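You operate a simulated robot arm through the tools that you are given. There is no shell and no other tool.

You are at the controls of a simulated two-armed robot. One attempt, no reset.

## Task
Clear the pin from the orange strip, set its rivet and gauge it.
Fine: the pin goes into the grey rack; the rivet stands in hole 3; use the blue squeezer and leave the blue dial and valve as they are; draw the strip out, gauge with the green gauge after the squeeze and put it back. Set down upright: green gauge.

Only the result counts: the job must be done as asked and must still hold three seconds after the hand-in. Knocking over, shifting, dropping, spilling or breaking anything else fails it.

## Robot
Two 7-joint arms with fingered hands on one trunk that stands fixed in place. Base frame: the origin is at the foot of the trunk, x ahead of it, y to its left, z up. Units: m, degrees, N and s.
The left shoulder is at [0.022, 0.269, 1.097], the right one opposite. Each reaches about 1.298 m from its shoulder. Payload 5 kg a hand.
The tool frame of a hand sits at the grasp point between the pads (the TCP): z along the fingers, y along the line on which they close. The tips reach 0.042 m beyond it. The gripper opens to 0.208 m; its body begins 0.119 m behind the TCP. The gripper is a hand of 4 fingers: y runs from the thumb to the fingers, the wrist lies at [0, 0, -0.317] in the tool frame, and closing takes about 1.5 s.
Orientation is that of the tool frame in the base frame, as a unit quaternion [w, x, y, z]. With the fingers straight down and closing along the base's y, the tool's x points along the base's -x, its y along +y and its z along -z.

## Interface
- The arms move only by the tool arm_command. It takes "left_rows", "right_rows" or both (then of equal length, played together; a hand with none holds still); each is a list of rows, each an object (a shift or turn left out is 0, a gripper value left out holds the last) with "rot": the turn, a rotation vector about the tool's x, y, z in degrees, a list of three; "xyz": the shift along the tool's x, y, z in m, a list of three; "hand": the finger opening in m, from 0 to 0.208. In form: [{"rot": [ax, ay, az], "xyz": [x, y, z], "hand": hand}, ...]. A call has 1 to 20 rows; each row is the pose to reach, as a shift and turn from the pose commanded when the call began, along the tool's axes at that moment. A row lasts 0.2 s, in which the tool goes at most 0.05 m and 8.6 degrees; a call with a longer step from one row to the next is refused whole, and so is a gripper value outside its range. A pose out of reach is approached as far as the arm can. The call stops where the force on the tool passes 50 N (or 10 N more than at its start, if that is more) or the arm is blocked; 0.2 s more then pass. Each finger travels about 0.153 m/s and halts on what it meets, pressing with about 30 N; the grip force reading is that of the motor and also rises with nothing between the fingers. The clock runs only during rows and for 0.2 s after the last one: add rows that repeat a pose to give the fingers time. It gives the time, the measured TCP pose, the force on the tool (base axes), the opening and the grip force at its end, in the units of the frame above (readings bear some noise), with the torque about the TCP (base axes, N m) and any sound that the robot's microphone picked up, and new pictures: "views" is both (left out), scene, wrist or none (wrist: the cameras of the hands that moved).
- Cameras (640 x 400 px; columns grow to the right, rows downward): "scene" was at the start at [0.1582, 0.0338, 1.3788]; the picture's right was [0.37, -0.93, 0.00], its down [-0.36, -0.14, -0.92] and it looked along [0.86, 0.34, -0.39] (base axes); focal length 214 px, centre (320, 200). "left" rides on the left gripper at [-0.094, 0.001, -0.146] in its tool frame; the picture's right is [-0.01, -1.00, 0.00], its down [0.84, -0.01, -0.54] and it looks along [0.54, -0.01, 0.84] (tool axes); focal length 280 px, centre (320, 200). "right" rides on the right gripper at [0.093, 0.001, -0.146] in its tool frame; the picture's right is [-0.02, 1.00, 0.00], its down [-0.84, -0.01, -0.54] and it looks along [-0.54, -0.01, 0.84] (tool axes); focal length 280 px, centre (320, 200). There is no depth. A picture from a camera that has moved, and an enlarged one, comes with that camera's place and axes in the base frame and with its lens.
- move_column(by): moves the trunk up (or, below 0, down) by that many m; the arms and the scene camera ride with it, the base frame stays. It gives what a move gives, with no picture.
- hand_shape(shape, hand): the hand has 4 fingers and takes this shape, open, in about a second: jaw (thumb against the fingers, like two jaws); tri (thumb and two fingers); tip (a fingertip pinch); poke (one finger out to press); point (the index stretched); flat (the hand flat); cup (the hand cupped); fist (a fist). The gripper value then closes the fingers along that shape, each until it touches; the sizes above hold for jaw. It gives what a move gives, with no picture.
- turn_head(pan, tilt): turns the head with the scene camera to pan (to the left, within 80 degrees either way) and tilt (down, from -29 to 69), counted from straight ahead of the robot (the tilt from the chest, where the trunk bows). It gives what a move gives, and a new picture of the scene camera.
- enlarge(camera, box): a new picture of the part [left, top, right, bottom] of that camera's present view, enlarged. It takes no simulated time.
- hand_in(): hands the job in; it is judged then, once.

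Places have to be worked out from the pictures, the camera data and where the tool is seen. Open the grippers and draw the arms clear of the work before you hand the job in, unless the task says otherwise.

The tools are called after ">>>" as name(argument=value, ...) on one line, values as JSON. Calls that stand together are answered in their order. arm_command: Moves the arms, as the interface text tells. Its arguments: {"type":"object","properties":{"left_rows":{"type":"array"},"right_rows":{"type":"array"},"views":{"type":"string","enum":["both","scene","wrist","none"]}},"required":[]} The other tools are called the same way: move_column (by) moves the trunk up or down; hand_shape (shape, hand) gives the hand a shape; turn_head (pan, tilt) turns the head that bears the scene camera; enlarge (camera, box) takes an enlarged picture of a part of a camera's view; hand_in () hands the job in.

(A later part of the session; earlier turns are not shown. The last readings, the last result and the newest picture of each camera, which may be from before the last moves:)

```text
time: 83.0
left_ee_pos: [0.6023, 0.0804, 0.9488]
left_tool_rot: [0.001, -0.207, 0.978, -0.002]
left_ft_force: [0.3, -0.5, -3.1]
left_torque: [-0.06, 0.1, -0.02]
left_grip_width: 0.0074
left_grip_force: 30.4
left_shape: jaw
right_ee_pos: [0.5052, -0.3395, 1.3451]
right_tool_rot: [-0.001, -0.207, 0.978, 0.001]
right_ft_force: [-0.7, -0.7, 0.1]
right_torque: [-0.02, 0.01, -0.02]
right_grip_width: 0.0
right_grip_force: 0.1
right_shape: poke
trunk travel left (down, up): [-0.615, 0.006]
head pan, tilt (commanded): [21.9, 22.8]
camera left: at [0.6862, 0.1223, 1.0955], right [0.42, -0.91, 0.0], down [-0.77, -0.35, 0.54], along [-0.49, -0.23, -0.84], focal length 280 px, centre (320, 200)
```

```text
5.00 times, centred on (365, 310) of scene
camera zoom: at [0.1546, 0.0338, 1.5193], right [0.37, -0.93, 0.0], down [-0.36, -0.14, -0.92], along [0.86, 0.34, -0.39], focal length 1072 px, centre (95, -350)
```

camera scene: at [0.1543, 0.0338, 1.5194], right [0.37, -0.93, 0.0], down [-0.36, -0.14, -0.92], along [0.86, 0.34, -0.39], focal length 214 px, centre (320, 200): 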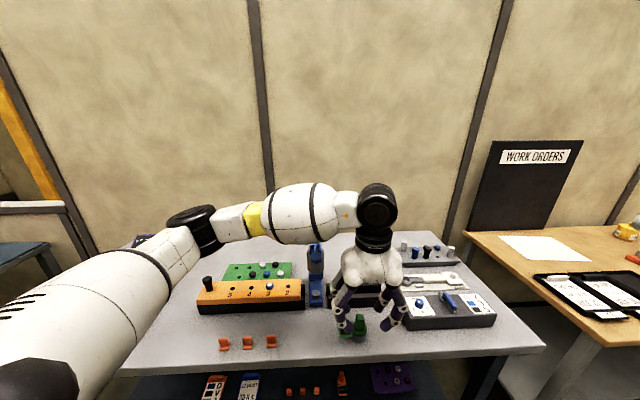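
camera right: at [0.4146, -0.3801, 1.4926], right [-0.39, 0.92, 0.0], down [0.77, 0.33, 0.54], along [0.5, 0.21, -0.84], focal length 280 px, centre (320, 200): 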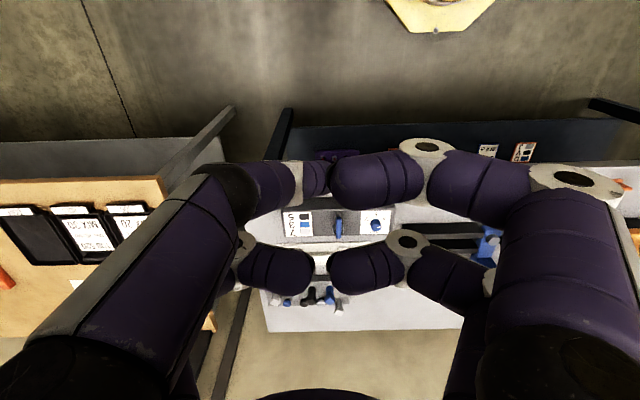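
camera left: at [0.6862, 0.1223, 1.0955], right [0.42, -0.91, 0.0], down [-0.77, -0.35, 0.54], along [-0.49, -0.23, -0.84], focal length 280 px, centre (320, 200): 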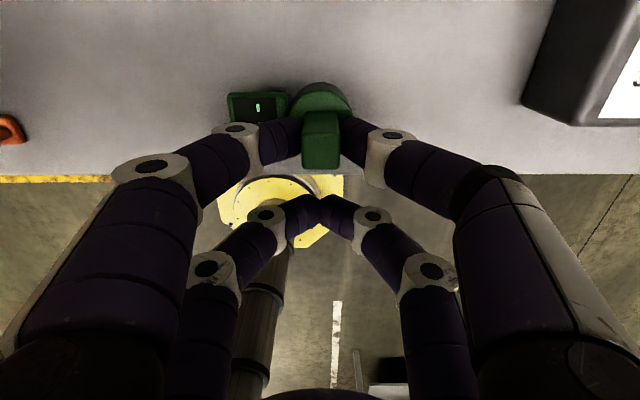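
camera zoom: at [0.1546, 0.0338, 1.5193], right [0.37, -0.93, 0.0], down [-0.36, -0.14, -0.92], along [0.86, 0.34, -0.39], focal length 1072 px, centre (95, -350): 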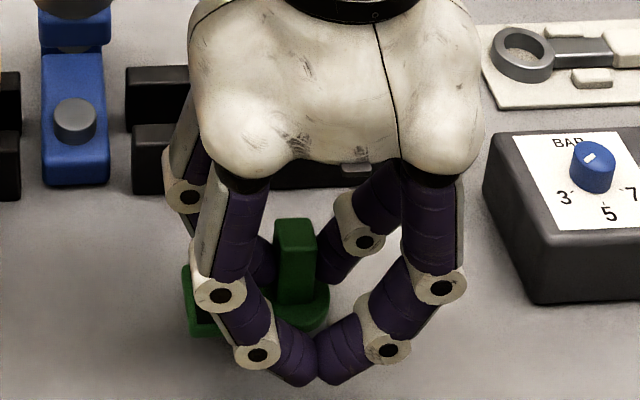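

The post is gripped (30 N). I'll lift slowly by 0.06 m and check it hangs straight.

>>> arm_command(left_rows=[{"xyz": [0, 0, -0.005]}, {"xyz": [0, 0, -0.015]}, {"xyz": [0, 0, -0.03]}, {"xyz": [0, 0, -0.045]}, {"xyz": [0, 0, -0.06]}, {"xyz": [0, 0, -0.06]}], views="wrist")

>>> enlarge(camera="scene", box=[320, 260, 410, 340])

>>> enlarge(camera="right", box=[380, 150, 560, 260])

```text
time: 84.4
left_ee_pos: [0.6032, 0.0827, 1.0101]
left_tool_rot: [0.0, -0.207, 0.978, -0.001]
left_ft_force: [0.0, -0.2, -4.7]
left_torque: [-0.12, 0.15, -0.03]
left_grip_width: 0.0073
left_grip_force: 30.0
left_shape: jaw
right_ee_pos: [0.5049, -0.3406, 1.3456]
right_tool_rot: [0.0, -0.207, 0.978, 0.001]
right_ft_force: [0.2, 1.0, -0.1]
right_torque: [0.01, 0.03, -0.01]
right_grip_width: 0.0001
right_grip_force: 0.0
right_shape: poke
trunk travel left (down, up): [-0.615, 0.006]
head pan, tilt (commanded): [21.9, 22.8]
camera left: at [0.6865, 0.1225, 1.1555], right [0.42, -0.91, 0.0], down [-0.77, -0.35, 0.54], along [-0.49, -0.23, -0.84], focal length 280 px, centre (320, 200)
```

left: 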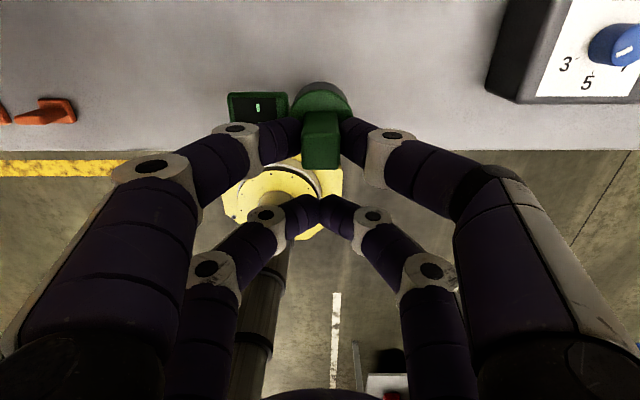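

```text
5.00 times, centred on (365, 300) of scene
camera zoom: at [0.1549, 0.0339, 1.5192], right [0.37, -0.93, 0.0], down [-0.36, -0.14, -0.92], along [0.86, 0.34, -0.39], focal length 1072 px, centre (95, -300)
```

zoom: 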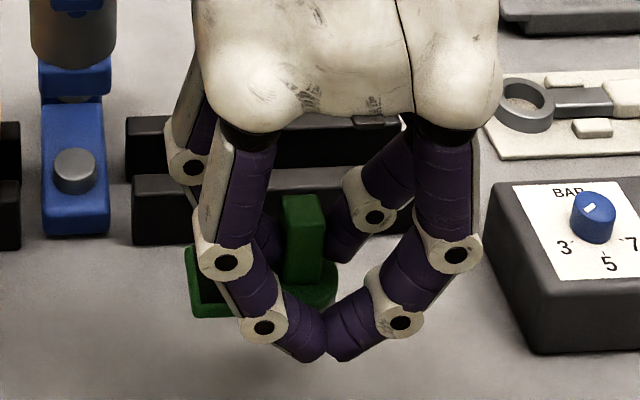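

```text
3.56 times, centred on (470, 205) of right
camera zoom: at [0.4195, -0.3767, 1.4916], right [-0.39, 0.92, 0.0], down [0.78, 0.33, 0.54], along [0.5, 0.21, -0.84], focal length 997 px, centre (-213, 182)
```

zoom: 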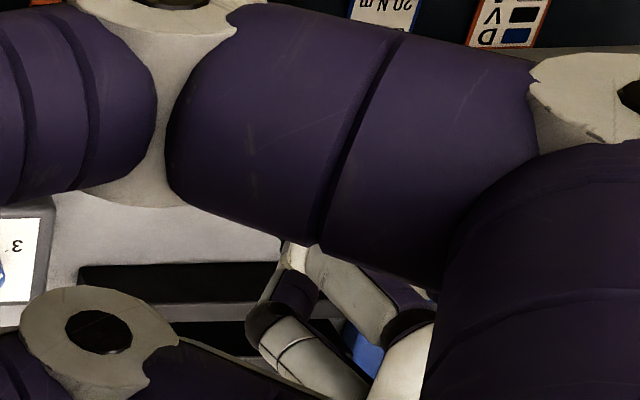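

The gauge hangs straight. I'll lift further, carry it left in front of the squeezer, then forward over hole 3, stopping above the rivet.

>>> arm_command(left_rows=[{"xyz": [0, 0, -0.04]}, {"xyz": [0, 0, -0.08]}, {"xyz": [0, 0.03, -0.08]}, {"xyz": [0, 0.07, -0.08]}, {"xyz": [0, 0.11, -0.08]}, {"xyz": [0, 0.15, -0.08]}, {"xyz": [0, 0.19, -0.08]}, {"xyz": [0, 0.23, -0.08]}, {"xyz": [0, 0.27, -0.08]}, {"xyz": [0, 0.3, -0.08]}, {"xyz": [0, 0.3, -0.08]}], views="both")

```text
time: 86.8
left_ee_pos: [0.4815, 0.3574, 1.0891]
left_tool_rot: [0.0, -0.206, 0.979, -0.001]
left_ft_force: [0.5, -0.2, -4.7]
left_torque: [-0.03, 0.2, 0.02]
left_grip_width: 0.0073
left_grip_force: 29.5
left_shape: jaw
right_ee_pos: [0.5047, -0.3402, 1.3454]
right_tool_rot: [0.0, -0.207, 0.978, 0.001]
right_ft_force: [0.6, 0.1, -0.4]
right_torque: [0.07, 0.02, -0.03]
right_grip_width: 0.0
right_grip_force: 0.0
right_shape: poke
trunk travel left (down, up): [-0.615, 0.006]
head pan, tilt (commanded): [21.9, 22.8]
camera scene: at [0.155, 0.0333, 1.5192], right [0.37, -0.93, 0.0], down [-0.36, -0.14, -0.92], along [0.86, 0.34, -0.39], focal length 214 px, centre (320, 200)
camera left: at [0.5652, 0.3969, 1.2351], right [0.42, -0.91, 0.0], down [-0.77, -0.35, 0.54], along [-0.49, -0.23, -0.84], focal length 280 px, centre (320, 200)
```

scene: 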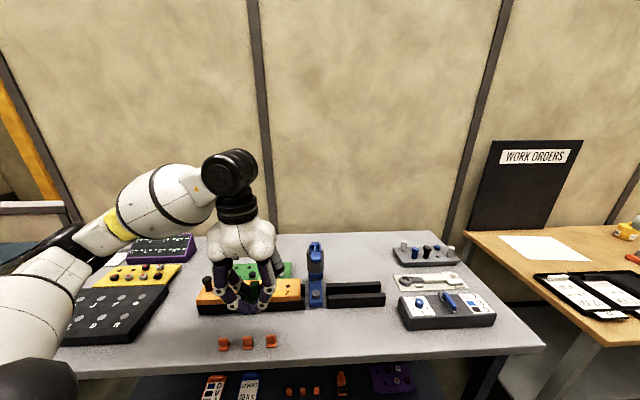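
left: 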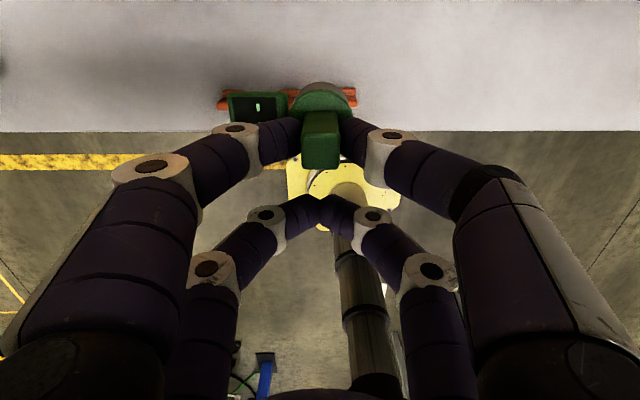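

Now forward over hole 3.

>>> arm_command(left_rows=[{"xyz": [-0.03, 0, 0]}, {"xyz": [-0.065, 0, 0]}, {"xyz": [-0.1, 0, 0]}, {"xyz": [-0.1375, 0, 0]}, {"xyz": [-0.1375, 0, 0]}, {"xyz": [-0.1375, 0, 0]}], views="both")

>>> enlarge(camera="scene", box=[220, 230, 330, 310])

>>> enlarge(camera="right", box=[480, 150, 640, 260])

```text
time: 88.2
left_ee_pos: [0.6067, 0.4127, 1.0886]
left_tool_rot: [0.001, -0.207, 0.978, 0.0]
left_ft_force: [1.0, 0.1, -4.5]
left_torque: [-0.1, 0.11, 0.01]
left_grip_width: 0.0071
left_grip_force: 30.2
left_shape: jaw
right_ee_pos: [0.5056, -0.3382, 1.3462]
right_tool_rot: [0.0, -0.208, 0.978, 0.002]
right_ft_force: [0.2, 0.2, 0.0]
right_torque: [-0.02, 0.01, 0.02]
right_grip_width: 0.0003
right_grip_force: 0.2
right_shape: poke
trunk travel left (down, up): [-0.615, 0.006]
head pan, tilt (commanded): [21.9, 22.8]
camera scene: at [0.1549, 0.0341, 1.5192], right [0.37, -0.93, 0.0], down [-0.36, -0.14, -0.92], along [0.86, 0.34, -0.39], focal length 214 px, centre (320, 200)
camera left: at [0.6902, 0.4533, 1.235], right [0.42, -0.91, 0.0], down [-0.77, -0.35, 0.54], along [-0.49, -0.23, -0.84], focal length 280 px, centre (320, 200)
```

scene: 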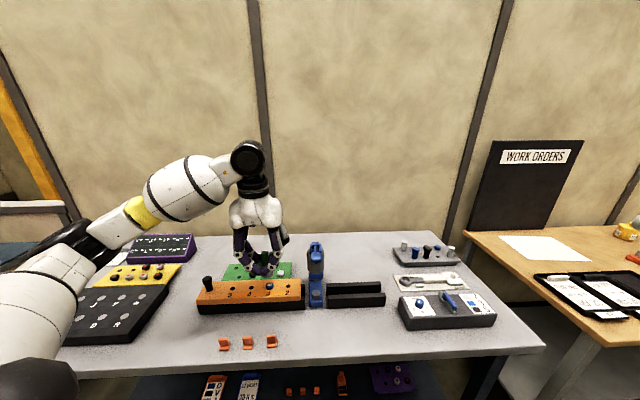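
left: 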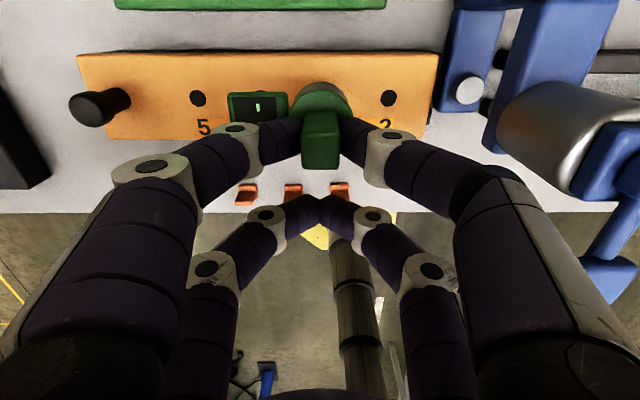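

```text
5.00 times, centred on (275, 270) of scene
camera zoom: at [0.1549, 0.0341, 1.5192], right [0.37, -0.93, 0.0], down [-0.36, -0.14, -0.92], along [0.86, 0.34, -0.39], focal length 1072 px, centre (545, -150)
```

zoom: 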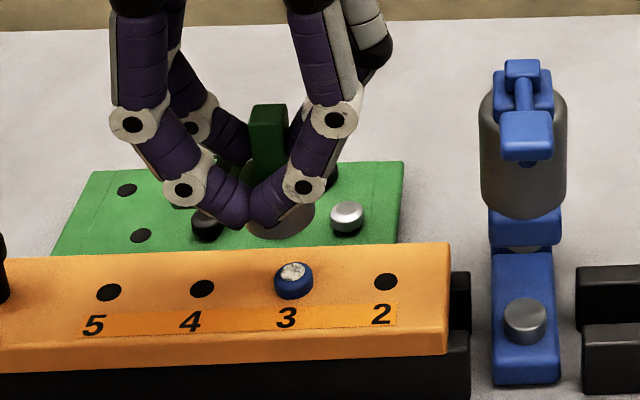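

```text
3.64 times, centred on (560, 205) of right
camera zoom: at [0.4195, -0.3765, 1.4916], right [-0.39, 0.92, 0.0], down [0.78, 0.33, 0.54], along [0.5, 0.21, -0.84], focal length 1020 px, centre (-553, 182)
```

zoom: 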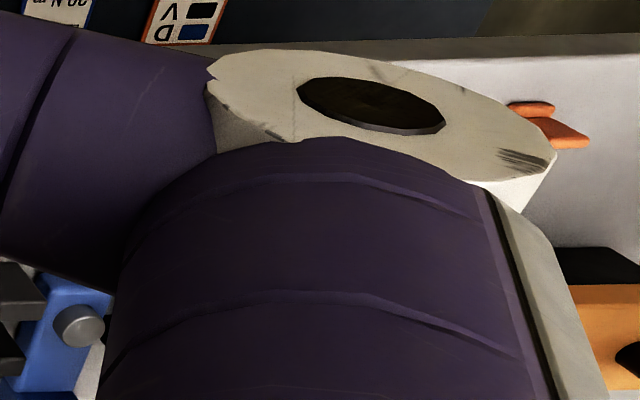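

I'll zoom to compare the gauge axis with hole 3 in the wrist image.

>>> enlarge(camera="left", box=[190, 60, 410, 180])

>>> enlarge(camera="scene", box=[250, 245, 300, 300])

```text
2.91 times, centred on (300, 120) of left
camera zoom: at [0.6902, 0.4533, 1.235], right [0.42, -0.91, 0.0], down [-0.77, -0.35, 0.54], along [-0.49, -0.23, -0.84], focal length 816 px, centre (378, 433)
```

zoom: 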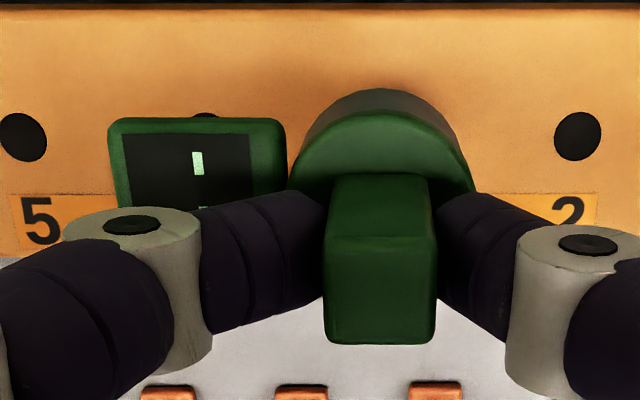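

```text
7.27 times, centred on (275, 272) of scene
camera zoom: at [0.1549, 0.0341, 1.5192], right [0.37, -0.93, 0.0], down [-0.36, -0.14, -0.92], along [0.86, 0.34, -0.39], focal length 1560 px, centre (647, -327)
```

zoom: 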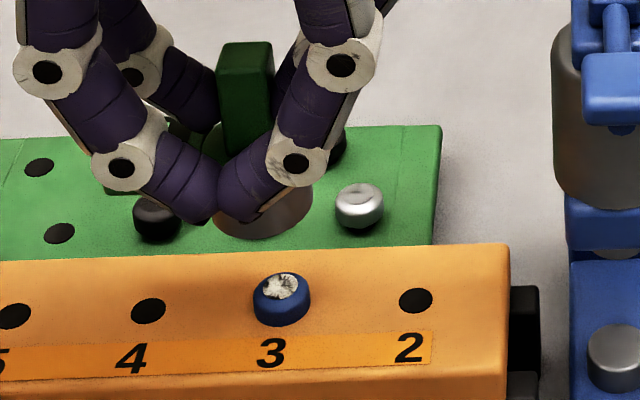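

The gauge axis needs about (−0.0025, −0.0058). I'll correct and lower it to just above the rivet, then check again.

>>> arm_command(left_rows=[{"xyz": [0.0047, -0.0043, 0]}, {"xyz": [0.0047, -0.0043, 0.01]}, {"xyz": [0.0047, -0.0043, 0.02]}, {"xyz": [0.0047, -0.0043, 0.026]}, {"xyz": [0.0047, -0.0043, 0.026]}, {"xyz": [0.0047, -0.0043, 0.026]}], views="none")

>>> enlarge(camera="left", box=[190, 60, 410, 180])

>>> enlarge(camera="scene", box=[250, 250, 300, 300])

```text
time: 89.6
left_ee_pos: [0.6044, 0.4062, 1.0638]
left_tool_rot: [0.0, -0.207, 0.978, 0.0]
left_ft_force: [0.6, -0.4, -4.4]
left_torque: [-0.11, 0.13, 0.03]
left_grip_width: 0.0069
left_grip_force: 30.0
left_shape: jaw
right_ee_pos: [0.5056, -0.3396, 1.3473]
right_tool_rot: [0.0, -0.208, 0.978, 0.001]
right_ft_force: [0.4, 0.5, 0.0]
right_torque: [0.02, 0.01, -0.01]
right_grip_width: 0.0
right_grip_force: 0.1
right_shape: poke
trunk travel left (down, up): [-0.615, 0.006]
head pan, tilt (commanded): [21.9, 22.8]
```

```text
2.91 times, centred on (300, 120) of left
camera zoom: at [0.6879, 0.4473, 1.2092], right [0.42, -0.91, 0.0], down [-0.77, -0.35, 0.54], along [-0.49, -0.23, -0.84], focal length 816 px, centre (378, 433)
```

zoom: 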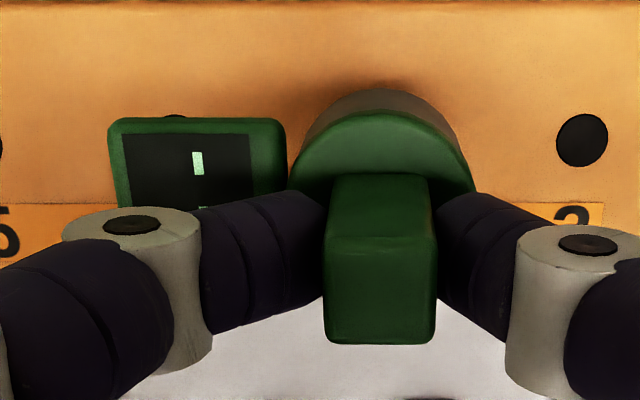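

```text
8.00 times, centred on (275, 275) of scene
camera zoom: at [0.1547, 0.0341, 1.5193], right [0.37, -0.93, 0.0], down [-0.36, -0.14, -0.92], along [0.86, 0.34, -0.39], focal length 1716 px, centre (680, -400)
```

zoom: 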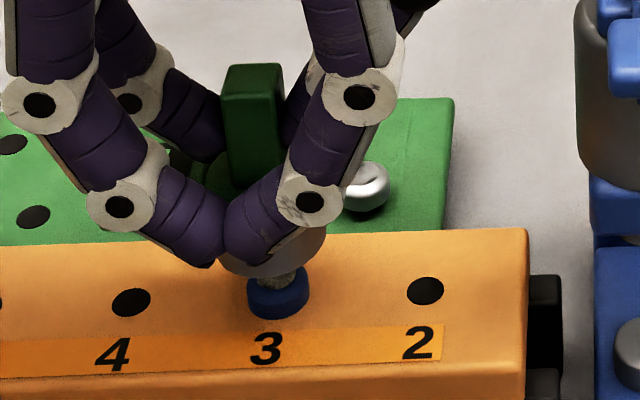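

The gauge is centred over the rivet within about 2–3 mm. I'll lower it gently and watch the force and the display.

>>> arm_command(left_rows=[{"xyz": [0, 0, 0.004]}, {"xyz": [0, 0, 0.008]}, {"xyz": [0, 0, 0.012]}, {"xyz": [0, 0, 0.015]}, {"xyz": [0, 0, 0.015]}], views="none")

>>> enlarge(camera="scene", box=[250, 250, 300, 300])

>>> enlarge(camera="left", box=[190, 60, 410, 180])

```text
time: 90.8
left_ee_pos: [0.6045, 0.4058, 1.0482]
left_tool_rot: [0.0, -0.206, 0.978, -0.001]
left_ft_force: [0.1, -1.0, -5.1]
left_torque: [-0.1, 0.12, 0.03]
left_grip_width: 0.0069
left_grip_force: 30.0
left_shape: jaw
right_ee_pos: [0.5057, -0.3407, 1.3463]
right_tool_rot: [0.0, -0.207, 0.978, 0.001]
right_ft_force: [0.3, -0.6, -0.2]
right_torque: [0.01, 0.02, -0.03]
right_grip_width: 0.0001
right_grip_force: 0.1
right_shape: poke
trunk travel left (down, up): [-0.615, 0.006]
head pan, tilt (commanded): [21.9, 22.8]
```

```text
8.00 times, centred on (275, 275) of scene
camera zoom: at [0.1547, 0.0339, 1.5193], right [0.37, -0.93, 0.0], down [-0.36, -0.14, -0.92], along [0.86, 0.34, -0.39], focal length 1716 px, centre (680, -400)
```

zoom: 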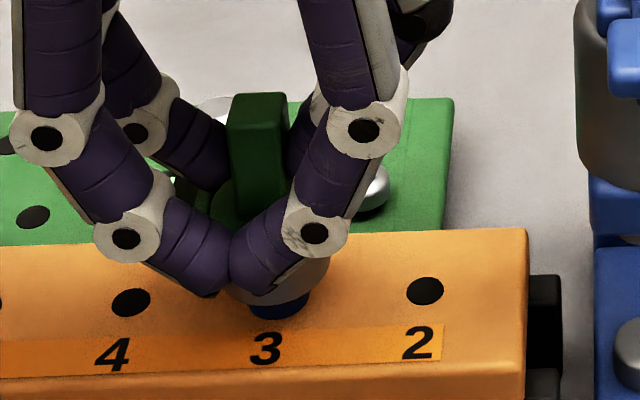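

```text
2.91 times, centred on (300, 120) of left
camera zoom: at [0.6878, 0.4464, 1.1943], right [0.42, -0.91, 0.0], down [-0.77, -0.35, 0.54], along [-0.49, -0.23, -0.84], focal length 816 px, centre (378, 433)
```

zoom: 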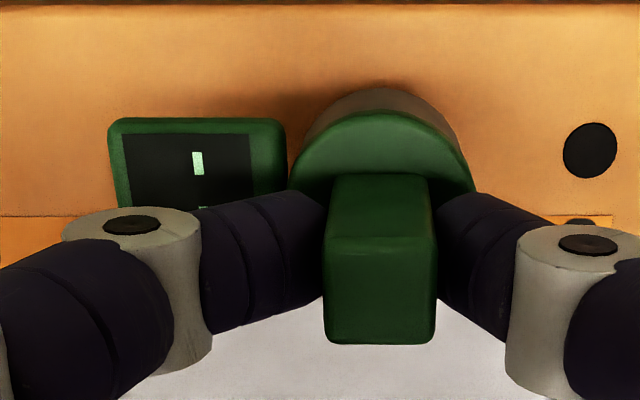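

No contact yet. I'll lower a little more.

>>> arm_command(left_rows=[{"xyz": [0, 0, 0.002]}, {"xyz": [0, 0, 0.004]}, {"xyz": [0, 0, 0.006]}, {"xyz": [0, 0, 0.006]}], views="none")

>>> enlarge(camera="scene", box=[250, 250, 300, 300])

>>> enlarge(camera="left", box=[190, 60, 410, 180])

```text
time: 91.8
left_ee_pos: [0.6026, 0.4065, 1.0424]
left_tool_rot: [0.0, -0.207, 0.978, -0.001]
left_ft_force: [0.5, -0.5, -3.8]
left_torque: [-0.07, 0.13, 0.0]
left_grip_width: 0.0069
left_grip_force: 29.5
left_shape: jaw
right_ee_pos: [0.5049, -0.3395, 1.3451]
right_tool_rot: [0.0, -0.207, 0.978, 0.001]
right_ft_force: [1.0, 0.2, 0.1]
right_torque: [0.03, 0.0, 0.02]
right_grip_width: 0.0002
right_grip_force: 0.0
right_shape: poke
trunk travel left (down, up): [-0.615, 0.006]
head pan, tilt (commanded): [21.9, 22.8]
```

```text
8.00 times, centred on (275, 275) of scene
camera zoom: at [0.1546, 0.0339, 1.5193], right [0.37, -0.93, 0.0], down [-0.36, -0.14, -0.92], along [0.86, 0.34, -0.39], focal length 1716 px, centre (680, -400)
```

zoom: 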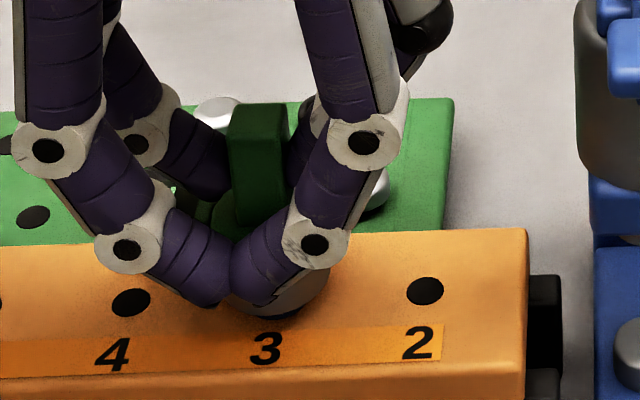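

```text
2.91 times, centred on (300, 120) of left
camera zoom: at [0.6879, 0.447, 1.1884], right [0.42, -0.91, 0.0], down [-0.77, -0.35, 0.54], along [-0.49, -0.23, -0.84], focal length 816 px, centre (378, 433)
```

zoom: 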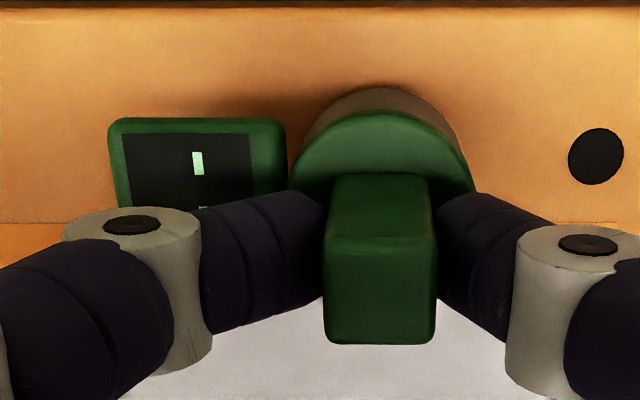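

Slight force change. I'll go on in 2 mm steps.

>>> arm_command(left_rows=[{"xyz": [0, 0, 0.002]}, {"xyz": [0, 0, 0.004]}, {"xyz": [0, 0, 0.004]}], views="none")

>>> enlarge(camera="scene", box=[255, 260, 295, 290])

>>> enlarge(camera="left", box=[210, 80, 370, 180])

```text
time: 92.6
left_ee_pos: [0.6033, 0.4059, 1.0379]
left_tool_rot: [0.001, -0.206, 0.978, 0.0]
left_ft_force: [-0.3, 0.6, -4.7]
left_torque: [-0.09, 0.09, 0.03]
left_grip_width: 0.0073
left_grip_force: 29.3
left_shape: jaw
right_ee_pos: [0.504, -0.3394, 1.3461]
right_tool_rot: [-0.001, -0.207, 0.978, 0.001]
right_ft_force: [-0.4, 0.9, -0.7]
right_torque: [-0.04, 0.01, -0.01]
right_grip_width: 0.0001
right_grip_force: 0.1
right_shape: poke
trunk travel left (down, up): [-0.615, 0.006]
head pan, tilt (commanded): [21.9, 22.8]
```

```text
13.33 times, centred on (275, 275) of scene
camera zoom: at [0.1547, 0.0339, 1.5193], right [0.37, -0.93, 0.0], down [-0.36, -0.14, -0.92], along [0.86, 0.34, -0.39], focal length 2860 px, centre (920, -800)
```

zoom: 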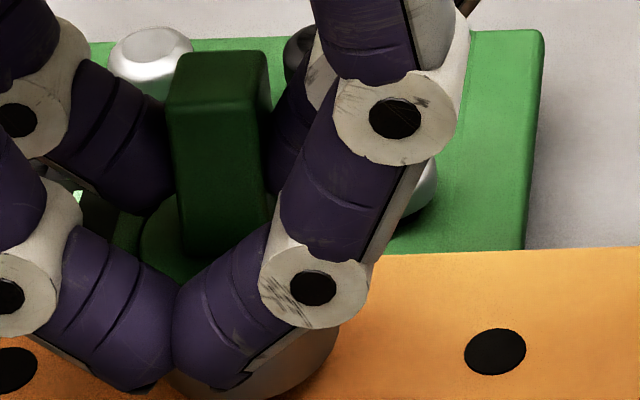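

```text
4.00 times, centred on (290, 130) of left
camera zoom: at [0.6879, 0.4468, 1.1844], right [0.42, -0.91, 0.0], down [-0.77, -0.35, 0.54], along [-0.49, -0.23, -0.84], focal length 1122 px, centre (440, 480)
```

zoom: 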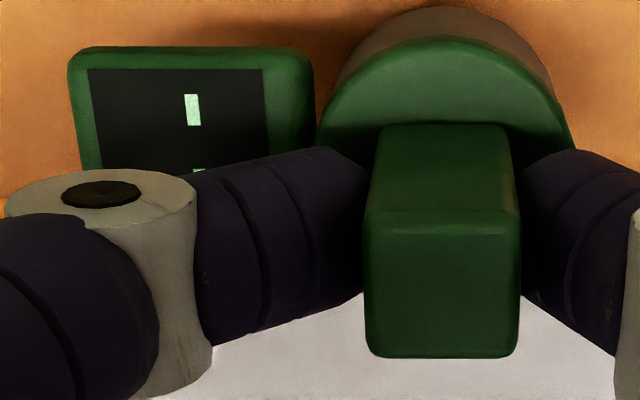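

The gauge is already lower than the rivet top without contact, so its bore is passing over the head. I'll continue until it rests on the strip.

>>> arm_command(left_rows=[{"xyz": [0, 0, 0.002]}, {"xyz": [0, 0, 0.004]}, {"xyz": [0, 0, 0.005]}, {"xyz": [0, 0, 0.005]}], views="none")

>>> enlarge(camera="scene", box=[250, 255, 300, 300])

>>> enlarge(camera="left", box=[210, 80, 370, 180])

```text
time: 93.6
left_ee_pos: [0.6042, 0.4057, 1.0334]
left_tool_rot: [0.0, -0.207, 0.978, -0.001]
left_ft_force: [-0.7, 0.0, -4.8]
left_torque: [-0.07, 0.09, 0.0]
left_grip_width: 0.0072
left_grip_force: 30.5
left_shape: jaw
right_ee_pos: [0.5051, -0.339, 1.3459]
right_tool_rot: [0.0, -0.206, 0.978, 0.001]
right_ft_force: [0.6, 0.6, 0.6]
right_torque: [-0.02, -0.03, 0.01]
right_grip_width: 0.0002
right_grip_force: 0.1
right_shape: poke
trunk travel left (down, up): [-0.615, 0.006]
head pan, tilt (commanded): [21.9, 22.8]
```

```text
8.89 times, centred on (275, 278) of scene
camera zoom: at [0.1547, 0.0339, 1.5193], right [0.37, -0.93, 0.0], down [-0.36, -0.14, -0.92], along [0.86, 0.34, -0.39], focal length 1906 px, centre (720, -489)
```

zoom: 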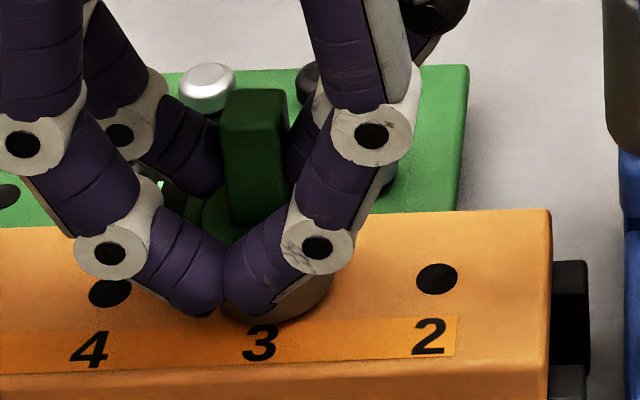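

```text
4.00 times, centred on (290, 130) of left
camera zoom: at [0.6879, 0.4466, 1.1794], right [0.42, -0.91, 0.0], down [-0.77, -0.35, 0.54], along [-0.49, -0.23, -0.84], focal length 1122 px, centre (440, 480)
```

zoom: 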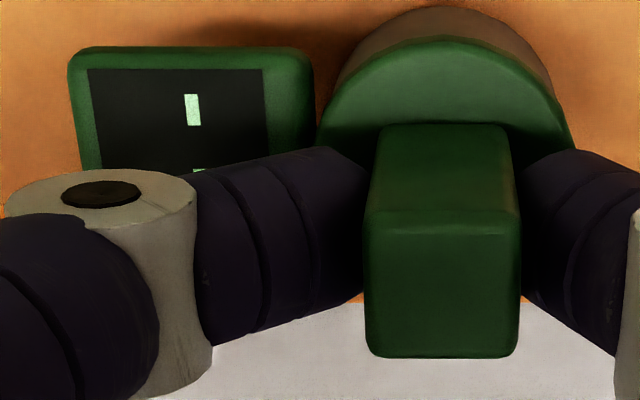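

Nearly down to the strip. I'll continue in 1–2 mm steps until the weight comes off.

>>> arm_command(left_rows=[{"xyz": [0, 0, 0.0015]}, {"xyz": [0, 0, 0.003]}, {"xyz": [0, 0, 0.003]}], views="none")

>>> enlarge(camera="left", box=[210, 80, 370, 180])

```text
time: 94.4
left_ee_pos: [0.6051, 0.4049, 1.0304]
left_tool_rot: [0.0, -0.207, 0.978, -0.001]
left_ft_force: [0.7, -0.5, -5.7]
left_torque: [-0.09, 0.11, 0.03]
left_grip_width: 0.0073
left_grip_force: 30.1
left_shape: jaw
right_ee_pos: [0.5048, -0.3396, 1.3457]
right_tool_rot: [0.001, -0.208, 0.978, 0.001]
right_ft_force: [0.1, -0.2, -0.4]
right_torque: [0.0, 0.04, -0.02]
right_grip_width: 0.0
right_grip_force: 0.2
right_shape: poke
trunk travel left (down, up): [-0.615, 0.006]
head pan, tilt (commanded): [21.9, 22.8]
```

```text
4.00 times, centred on (290, 130) of left
camera zoom: at [0.688, 0.4466, 1.1758], right [0.42, -0.91, 0.0], down [-0.77, -0.35, 0.54], along [-0.49, -0.23, -0.84], focal length 1122 px, centre (440, 480)
```

zoom: 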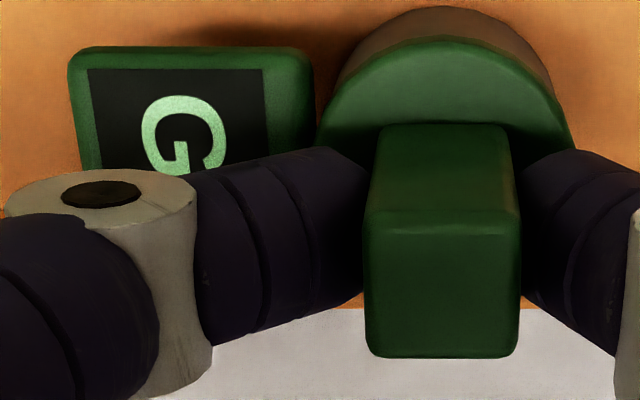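

The gauge's display has come on, showing a "G". I'll hold still for a second and try to read the whole display.

>>> arm_command(left_rows=[{"xyz": [0, 0, 0.001]}, {"xyz": [0, 0, 0.001]}, {"xyz": [0, 0, 0.001]}, {"xyz": [0, 0, 0.001]}, {"xyz": [0, 0, 0.001]}, {"xyz": [0, 0, 0.001]}], views="both")

>>> enlarge(camera="scene", box=[240, 255, 290, 295])

>>> enlarge(camera="left", box=[220, 80, 300, 140])

```text
time: 95.8
left_ee_pos: [0.6042, 0.406, 1.0296]
left_tool_rot: [0.0, -0.208, 0.978, -0.001]
left_ft_force: [1.0, -0.3, -4.2]
left_torque: [-0.09, 0.12, -0.01]
left_grip_width: 0.0072
left_grip_force: 29.7
left_shape: jaw
right_ee_pos: [0.5033, -0.339, 1.3456]
right_tool_rot: [0.0, -0.207, 0.978, 0.001]
right_ft_force: [0.2, 0.1, -0.1]
right_torque: [-0.01, -0.01, -0.01]
right_grip_width: 0.0
right_grip_force: 0.1
right_shape: poke
trunk travel left (down, up): [-0.615, 0.006]
head pan, tilt (commanded): [21.9, 22.8]
camera scene: at [0.1547, 0.0339, 1.5193], right [0.37, -0.93, 0.0], down [-0.36, -0.14, -0.92], along [0.86, 0.34, -0.39], focal length 214 px, centre (320, 200)
camera left: at [0.688, 0.4468, 1.175], right [0.42, -0.91, 0.0], down [-0.77, -0.35, 0.54], along [-0.49, -0.23, -0.84], focal length 280 px, centre (320, 200)
```

scene: 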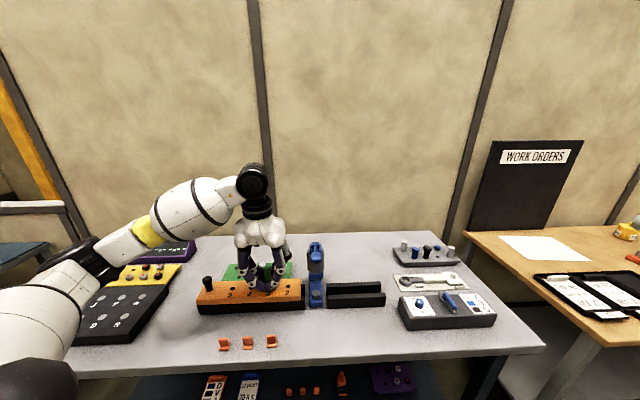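
left: 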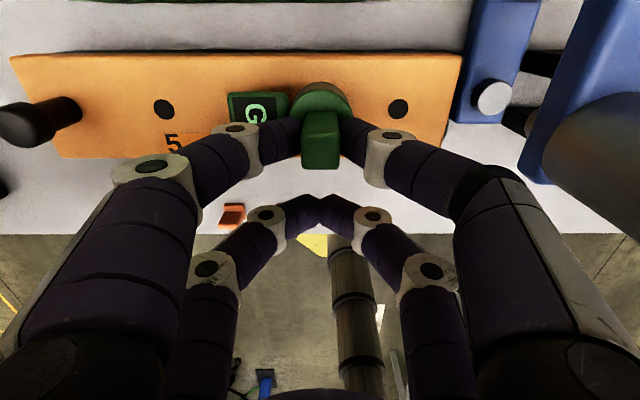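

```text
10.00 times, centred on (265, 275) of scene
camera zoom: at [0.1547, 0.0339, 1.5193], right [0.37, -0.93, 0.0], down [-0.36, -0.14, -0.92], along [0.86, 0.34, -0.39], focal length 2145 px, centre (870, -550)
```

zoom: 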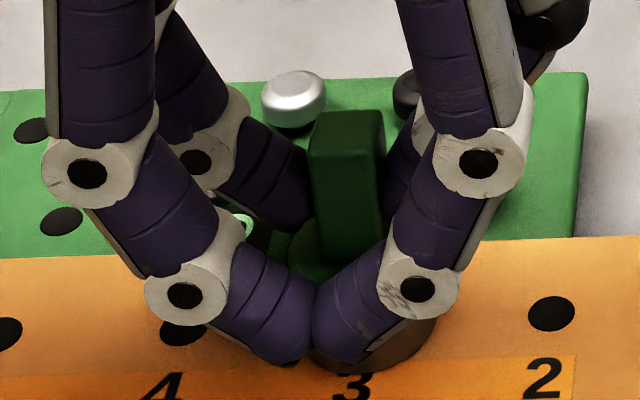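

```text
6.67 times, centred on (260, 110) of left
camera zoom: at [0.688, 0.4468, 1.175], right [0.42, -0.91, 0.0], down [-0.77, -0.35, 0.54], along [-0.49, -0.23, -0.84], focal length 1869 px, centre (720, 800)
```

zoom: 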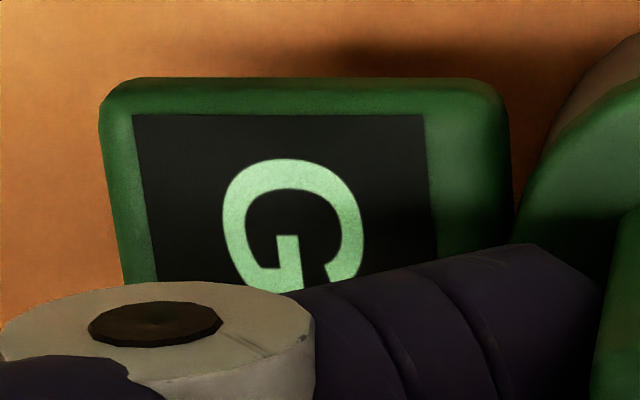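

The display shows "G…", most likely "GO". To be sure it is fully seated I'll lower a little further until the weight comes off, then hold briefly.

>>> arm_command(left_rows=[{"xyz": [0, 0, 0.001]}, {"xyz": [0, 0, 0.002]}, {"xyz": [0, 0, 0.003]}, {"xyz": [0, 0, 0.003]}, {"xyz": [0, 0, 0.003]}], views="none")

>>> enlarge(camera="left", box=[210, 80, 370, 180])

```text
time: 97.0
left_ee_pos: [0.6054, 0.4061, 1.027]
left_tool_rot: [0.0, -0.208, 0.978, 0.0]
left_ft_force: [2.0, 0.3, 4.5]
left_torque: [0.04, -0.19, 0.01]
left_grip_width: 0.0075
left_grip_force: 30.2
left_shape: jaw
right_ee_pos: [0.5045, -0.3399, 1.3461]
right_tool_rot: [-0.001, -0.207, 0.978, 0.0]
right_ft_force: [0.8, 0.7, -0.7]
right_torque: [-0.01, 0.0, 0.01]
right_grip_width: 0.0
right_grip_force: 0.0
right_shape: poke
trunk travel left (down, up): [-0.615, 0.006]
head pan, tilt (commanded): [21.9, 22.8]
```

```text
4.00 times, centred on (290, 130) of left
camera zoom: at [0.6879, 0.4466, 1.1731], right [0.42, -0.91, 0.0], down [-0.77, -0.35, 0.54], along [-0.49, -0.23, -0.84], focal length 1122 px, centre (440, 480)
```

zoom: 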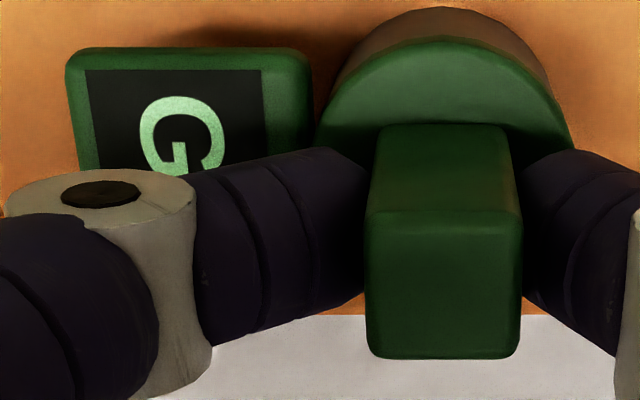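

The gauge is seated with the weight off, and the "G" is the first letter of the rotated text, so it reads "GO". I'll lift it straight up, then go back the way it came.

>>> arm_command(left_rows=[{"xyz": [0, 0, -0.005]}, {"xyz": [0, 0, -0.02]}, {"xyz": [0, 0, -0.04]}, {"xyz": [0, 0, -0.0635]}, {"xyz": [0.01, 0, -0.0635]}, {"xyz": [0.045, 0, -0.0635]}, {"xyz": [0.09, 0, -0.0635]}, {"xyz": [0.1328, 0, -0.0635]}, {"xyz": [0.1328, 0, -0.0635]}], views="both")

>>> enlarge(camera="scene", box=[220, 250, 310, 310])

```text
time: 99.0
left_ee_pos: [0.4816, 0.352, 1.0891]
left_tool_rot: [0.001, -0.207, 0.978, -0.001]
left_ft_force: [-0.5, -0.1, -5.3]
left_torque: [-0.11, 0.12, 0.01]
left_grip_width: 0.0072
left_grip_force: 30.2
left_shape: jaw
right_ee_pos: [0.5056, -0.3387, 1.3453]
right_tool_rot: [0.0, -0.207, 0.978, 0.001]
right_ft_force: [1.0, 0.3, -0.5]
right_torque: [-0.05, 0.06, 0.02]
right_grip_width: 0.0002
right_grip_force: 0.0
right_shape: poke
trunk travel left (down, up): [-0.615, 0.006]
head pan, tilt (commanded): [21.9, 22.8]
camera scene: at [0.1551, 0.0343, 1.5192], right [0.37, -0.93, 0.0], down [-0.36, -0.14, -0.92], along [0.86, 0.34, -0.39], focal length 214 px, centre (320, 200)
camera left: at [0.5668, 0.3935, 1.2352], right [0.42, -0.91, 0.0], down [-0.77, -0.35, 0.54], along [-0.49, -0.23, -0.84], focal length 280 px, centre (320, 200)
```

scene: 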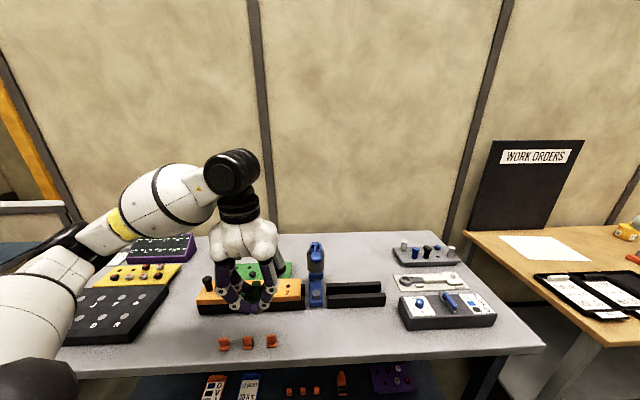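
left: 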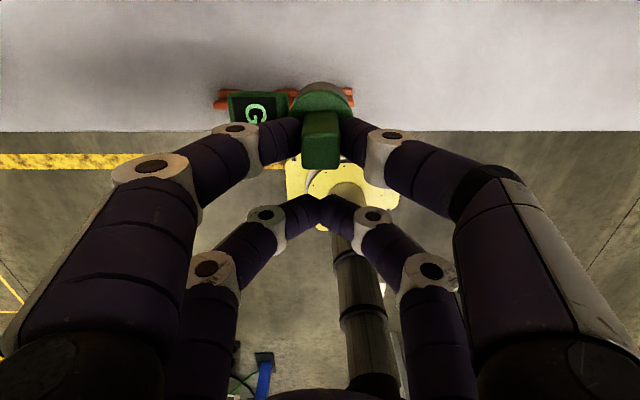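

```text
6.67 times, centred on (265, 280) of scene
camera zoom: at [0.1551, 0.0343, 1.5192], right [0.37, -0.93, 0.0], down [-0.36, -0.14, -0.92], along [0.86, 0.34, -0.39], focal length 1430 px, centre (687, -333)
```

zoom: 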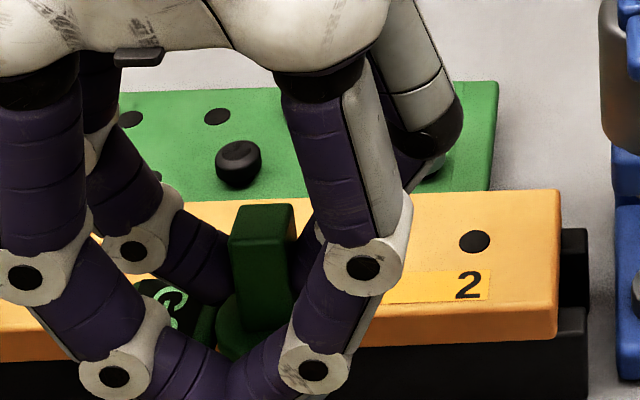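

The display keeps its reading. I'll carry the gauge back to its starting place.

>>> arm_command(left_rows=[{"xyz": [0, -0.03, 0]}, {"xyz": [0, -0.07, 0]}, {"xyz": [0, -0.11, 0]}, {"xyz": [0, -0.15, 0]}, {"xyz": [0, -0.19, 0]}, {"xyz": [0, -0.23, 0]}, {"xyz": [0, -0.265, 0]}, {"xyz": [0, -0.2957, 0]}, {"xyz": [0, -0.2957, 0]}, {"xyz": [0, -0.2957, 0]}], views="both")

>>> enlarge(camera="scene", box=[320, 260, 410, 340])

```text
time: 101.2
left_ee_pos: [0.603, 0.0809, 1.091]
left_tool_rot: [0.0, -0.207, 0.978, -0.001]
left_ft_force: [-0.8, -1.3, -5.2]
left_torque: [-0.02, 0.13, -0.01]
left_grip_width: 0.0069
left_grip_force: 30.5
left_shape: jaw
right_ee_pos: [0.5046, -0.3413, 1.3469]
right_tool_rot: [0.0, -0.208, 0.978, 0.001]
right_ft_force: [-0.2, -0.4, -0.4]
right_torque: [0.09, -0.04, 0.0]
right_grip_width: 0.0003
right_grip_force: 0.0
right_shape: poke
trunk travel left (down, up): [-0.615, 0.006]
head pan, tilt (commanded): [21.9, 22.8]
camera scene: at [0.1546, 0.0331, 1.5193], right [0.37, -0.93, 0.0], down [-0.36, -0.14, -0.92], along [0.86, 0.34, -0.39], focal length 214 px, centre (320, 200)
camera left: at [0.6863, 0.1207, 1.2368], right [0.42, -0.91, 0.0], down [-0.77, -0.35, 0.54], along [-0.49, -0.23, -0.84], focal length 280 px, centre (320, 200)
```

scene: 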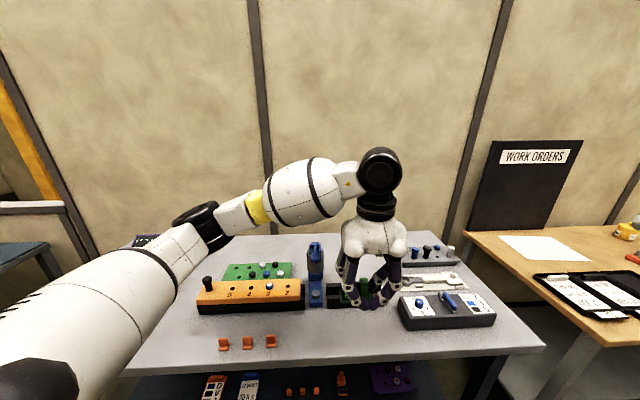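
left: 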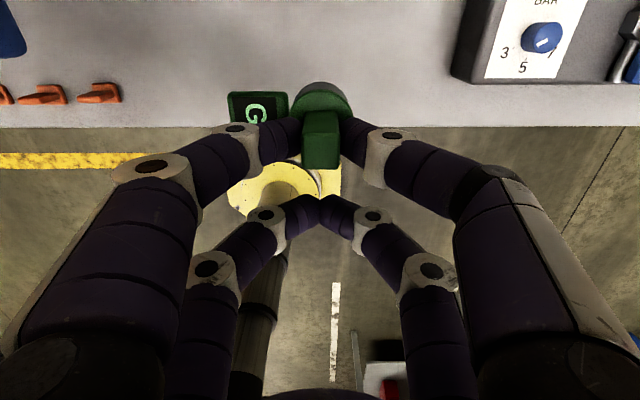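

```text
5.00 times, centred on (365, 300) of scene
camera zoom: at [0.1546, 0.0331, 1.5193], right [0.37, -0.93, 0.0], down [-0.36, -0.14, -0.92], along [0.86, 0.34, -0.39], focal length 1072 px, centre (95, -300)
```

zoom: 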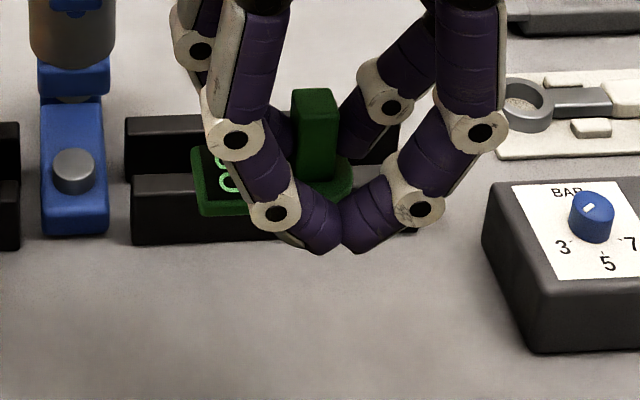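

The display shows both glyphs, "GO". I'll lower toward the table, finishing slowly.

>>> arm_command(left_rows=[{"xyz": [0, 0, 0.02]}, {"xyz": [0, 0, 0.05]}, {"xyz": [0, 0, 0.08]}, {"xyz": [0, 0, 0.105]}, {"xyz": [0, 0, 0.12]}, {"xyz": [0, 0, 0.13]}, {"xyz": [0, 0, 0.13]}, {"xyz": [0, 0, 0.13]}], views="none")

>>> enlarge(camera="scene", box=[320, 280, 410, 350])

```text
time: 103.0
left_ee_pos: [0.6027, 0.0825, 0.9611]
left_tool_rot: [0.0, -0.207, 0.978, -0.001]
left_ft_force: [0.4, -0.3, -4.8]
left_torque: [-0.1, 0.09, 0.04]
left_grip_width: 0.0071
left_grip_force: 29.8
left_shape: jaw
right_ee_pos: [0.5051, -0.3392, 1.3453]
right_tool_rot: [0.0, -0.207, 0.978, 0.001]
right_ft_force: [0.3, -0.3, 0.3]
right_torque: [0.03, 0.0, 0.0]
right_grip_width: 0.0003
right_grip_force: 0.1
right_shape: poke
trunk travel left (down, up): [-0.615, 0.006]
head pan, tilt (commanded): [21.9, 22.8]
```

```text
5.71 times, centred on (365, 315) of scene
camera zoom: at [0.1548, 0.0339, 1.5193], right [0.37, -0.93, 0.0], down [-0.36, -0.14, -0.92], along [0.86, 0.34, -0.39], focal length 1226 px, centre (63, -457)
```

zoom: 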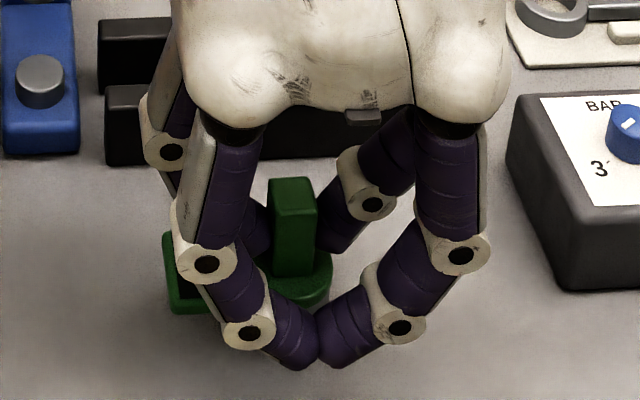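

About 0.012 m remains. I'll go down in small steps until the weight comes off.

>>> arm_command(left_rows=[{"xyz": [0, 0, 0.003]}, {"xyz": [0, 0, 0.006]}, {"xyz": [0, 0, 0.009]}, {"xyz": [0, 0, 0.011]}, {"xyz": [0, 0, 0.011]}], views="none")

```text
time: 104.2
left_ee_pos: [0.602, 0.0809, 0.9498]
left_tool_rot: [0.0, -0.207, 0.978, 0.0]
left_ft_force: [0.4, -1.0, -1.7]
left_torque: [-0.04, 0.04, -0.02]
left_grip_width: 0.0071
left_grip_force: 29.8
left_shape: jaw
right_ee_pos: [0.5049, -0.3406, 1.3465]
right_tool_rot: [-0.001, -0.207, 0.978, 0.0]
right_ft_force: [-0.2, 0.7, -0.9]
right_torque: [0.0, -0.05, 0.02]
right_grip_width: 0.0001
right_grip_force: 0.1
right_shape: poke
trunk travel left (down, up): [-0.615, 0.006]
head pan, tilt (commanded): [21.9, 22.8]
```

The weight is coming off on the table. I'll go 1 mm more and then open the fingers.

>>> arm_command(left_rows=[{"xyz": [0, 0, 0.0008]}, {"xyz": [0, 0, 0.0008]}, {"xyz": [0, 0, 0.0008], "hand": 0.03}, {"xyz": [0, 0, 0.0008], "hand": 0.05}, {"xyz": [0, 0, 0.0008], "hand": 0.07}, {"xyz": [0, 0, 0.0008], "hand": 0.07}, {"xyz": [0, 0, 0.0008], "hand": 0.07}], views="wrist")

>>> enlarge(camera="scene", box=[320, 280, 410, 350])

```text
time: 105.8
left_ee_pos: [0.6023, 0.0822, 0.9486]
left_tool_rot: [0.001, -0.207, 0.978, -0.001]
left_ft_force: [0.9, -0.3, 0.0]
left_torque: [-0.03, 0.0, 0.02]
left_grip_width: 0.0697
left_grip_force: 0.0
left_shape: jaw
right_ee_pos: [0.5056, -0.3405, 1.3477]
right_tool_rot: [0.0, -0.207, 0.978, 0.001]
right_ft_force: [-1.1, -0.5, -0.1]
right_torque: [-0.03, 0.02, 0.04]
right_grip_width: 0.0
right_grip_force: 0.1
right_shape: poke
trunk travel left (down, up): [-0.615, 0.006]
head pan, tilt (commanded): [21.9, 22.8]
camera left: at [0.6862, 0.122, 1.0947], right [0.42, -0.91, 0.0], down [-0.77, -0.35, 0.54], along [-0.49, -0.23, -0.84], focal length 280 px, centre (320, 200)
```

left: 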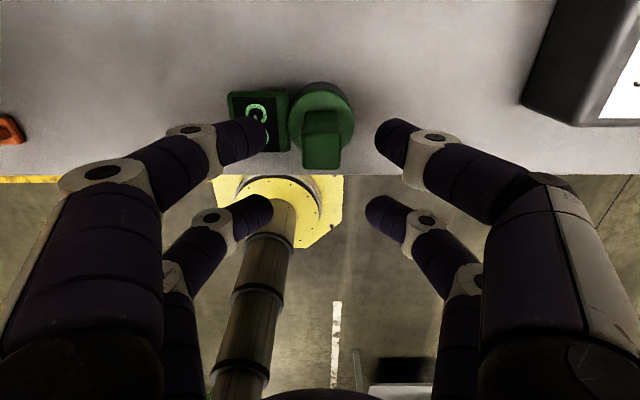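

```text
5.71 times, centred on (365, 315) of scene
camera zoom: at [0.1545, 0.0338, 1.5193], right [0.37, -0.93, 0.0], down [-0.36, -0.14, -0.92], along [0.86, 0.34, -0.39], focal length 1226 px, centre (63, -457)
```

zoom: 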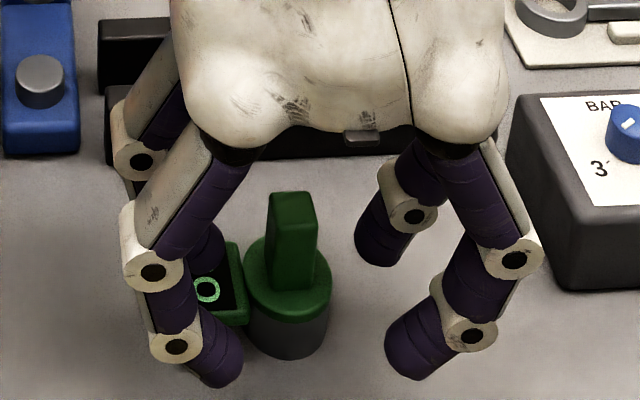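

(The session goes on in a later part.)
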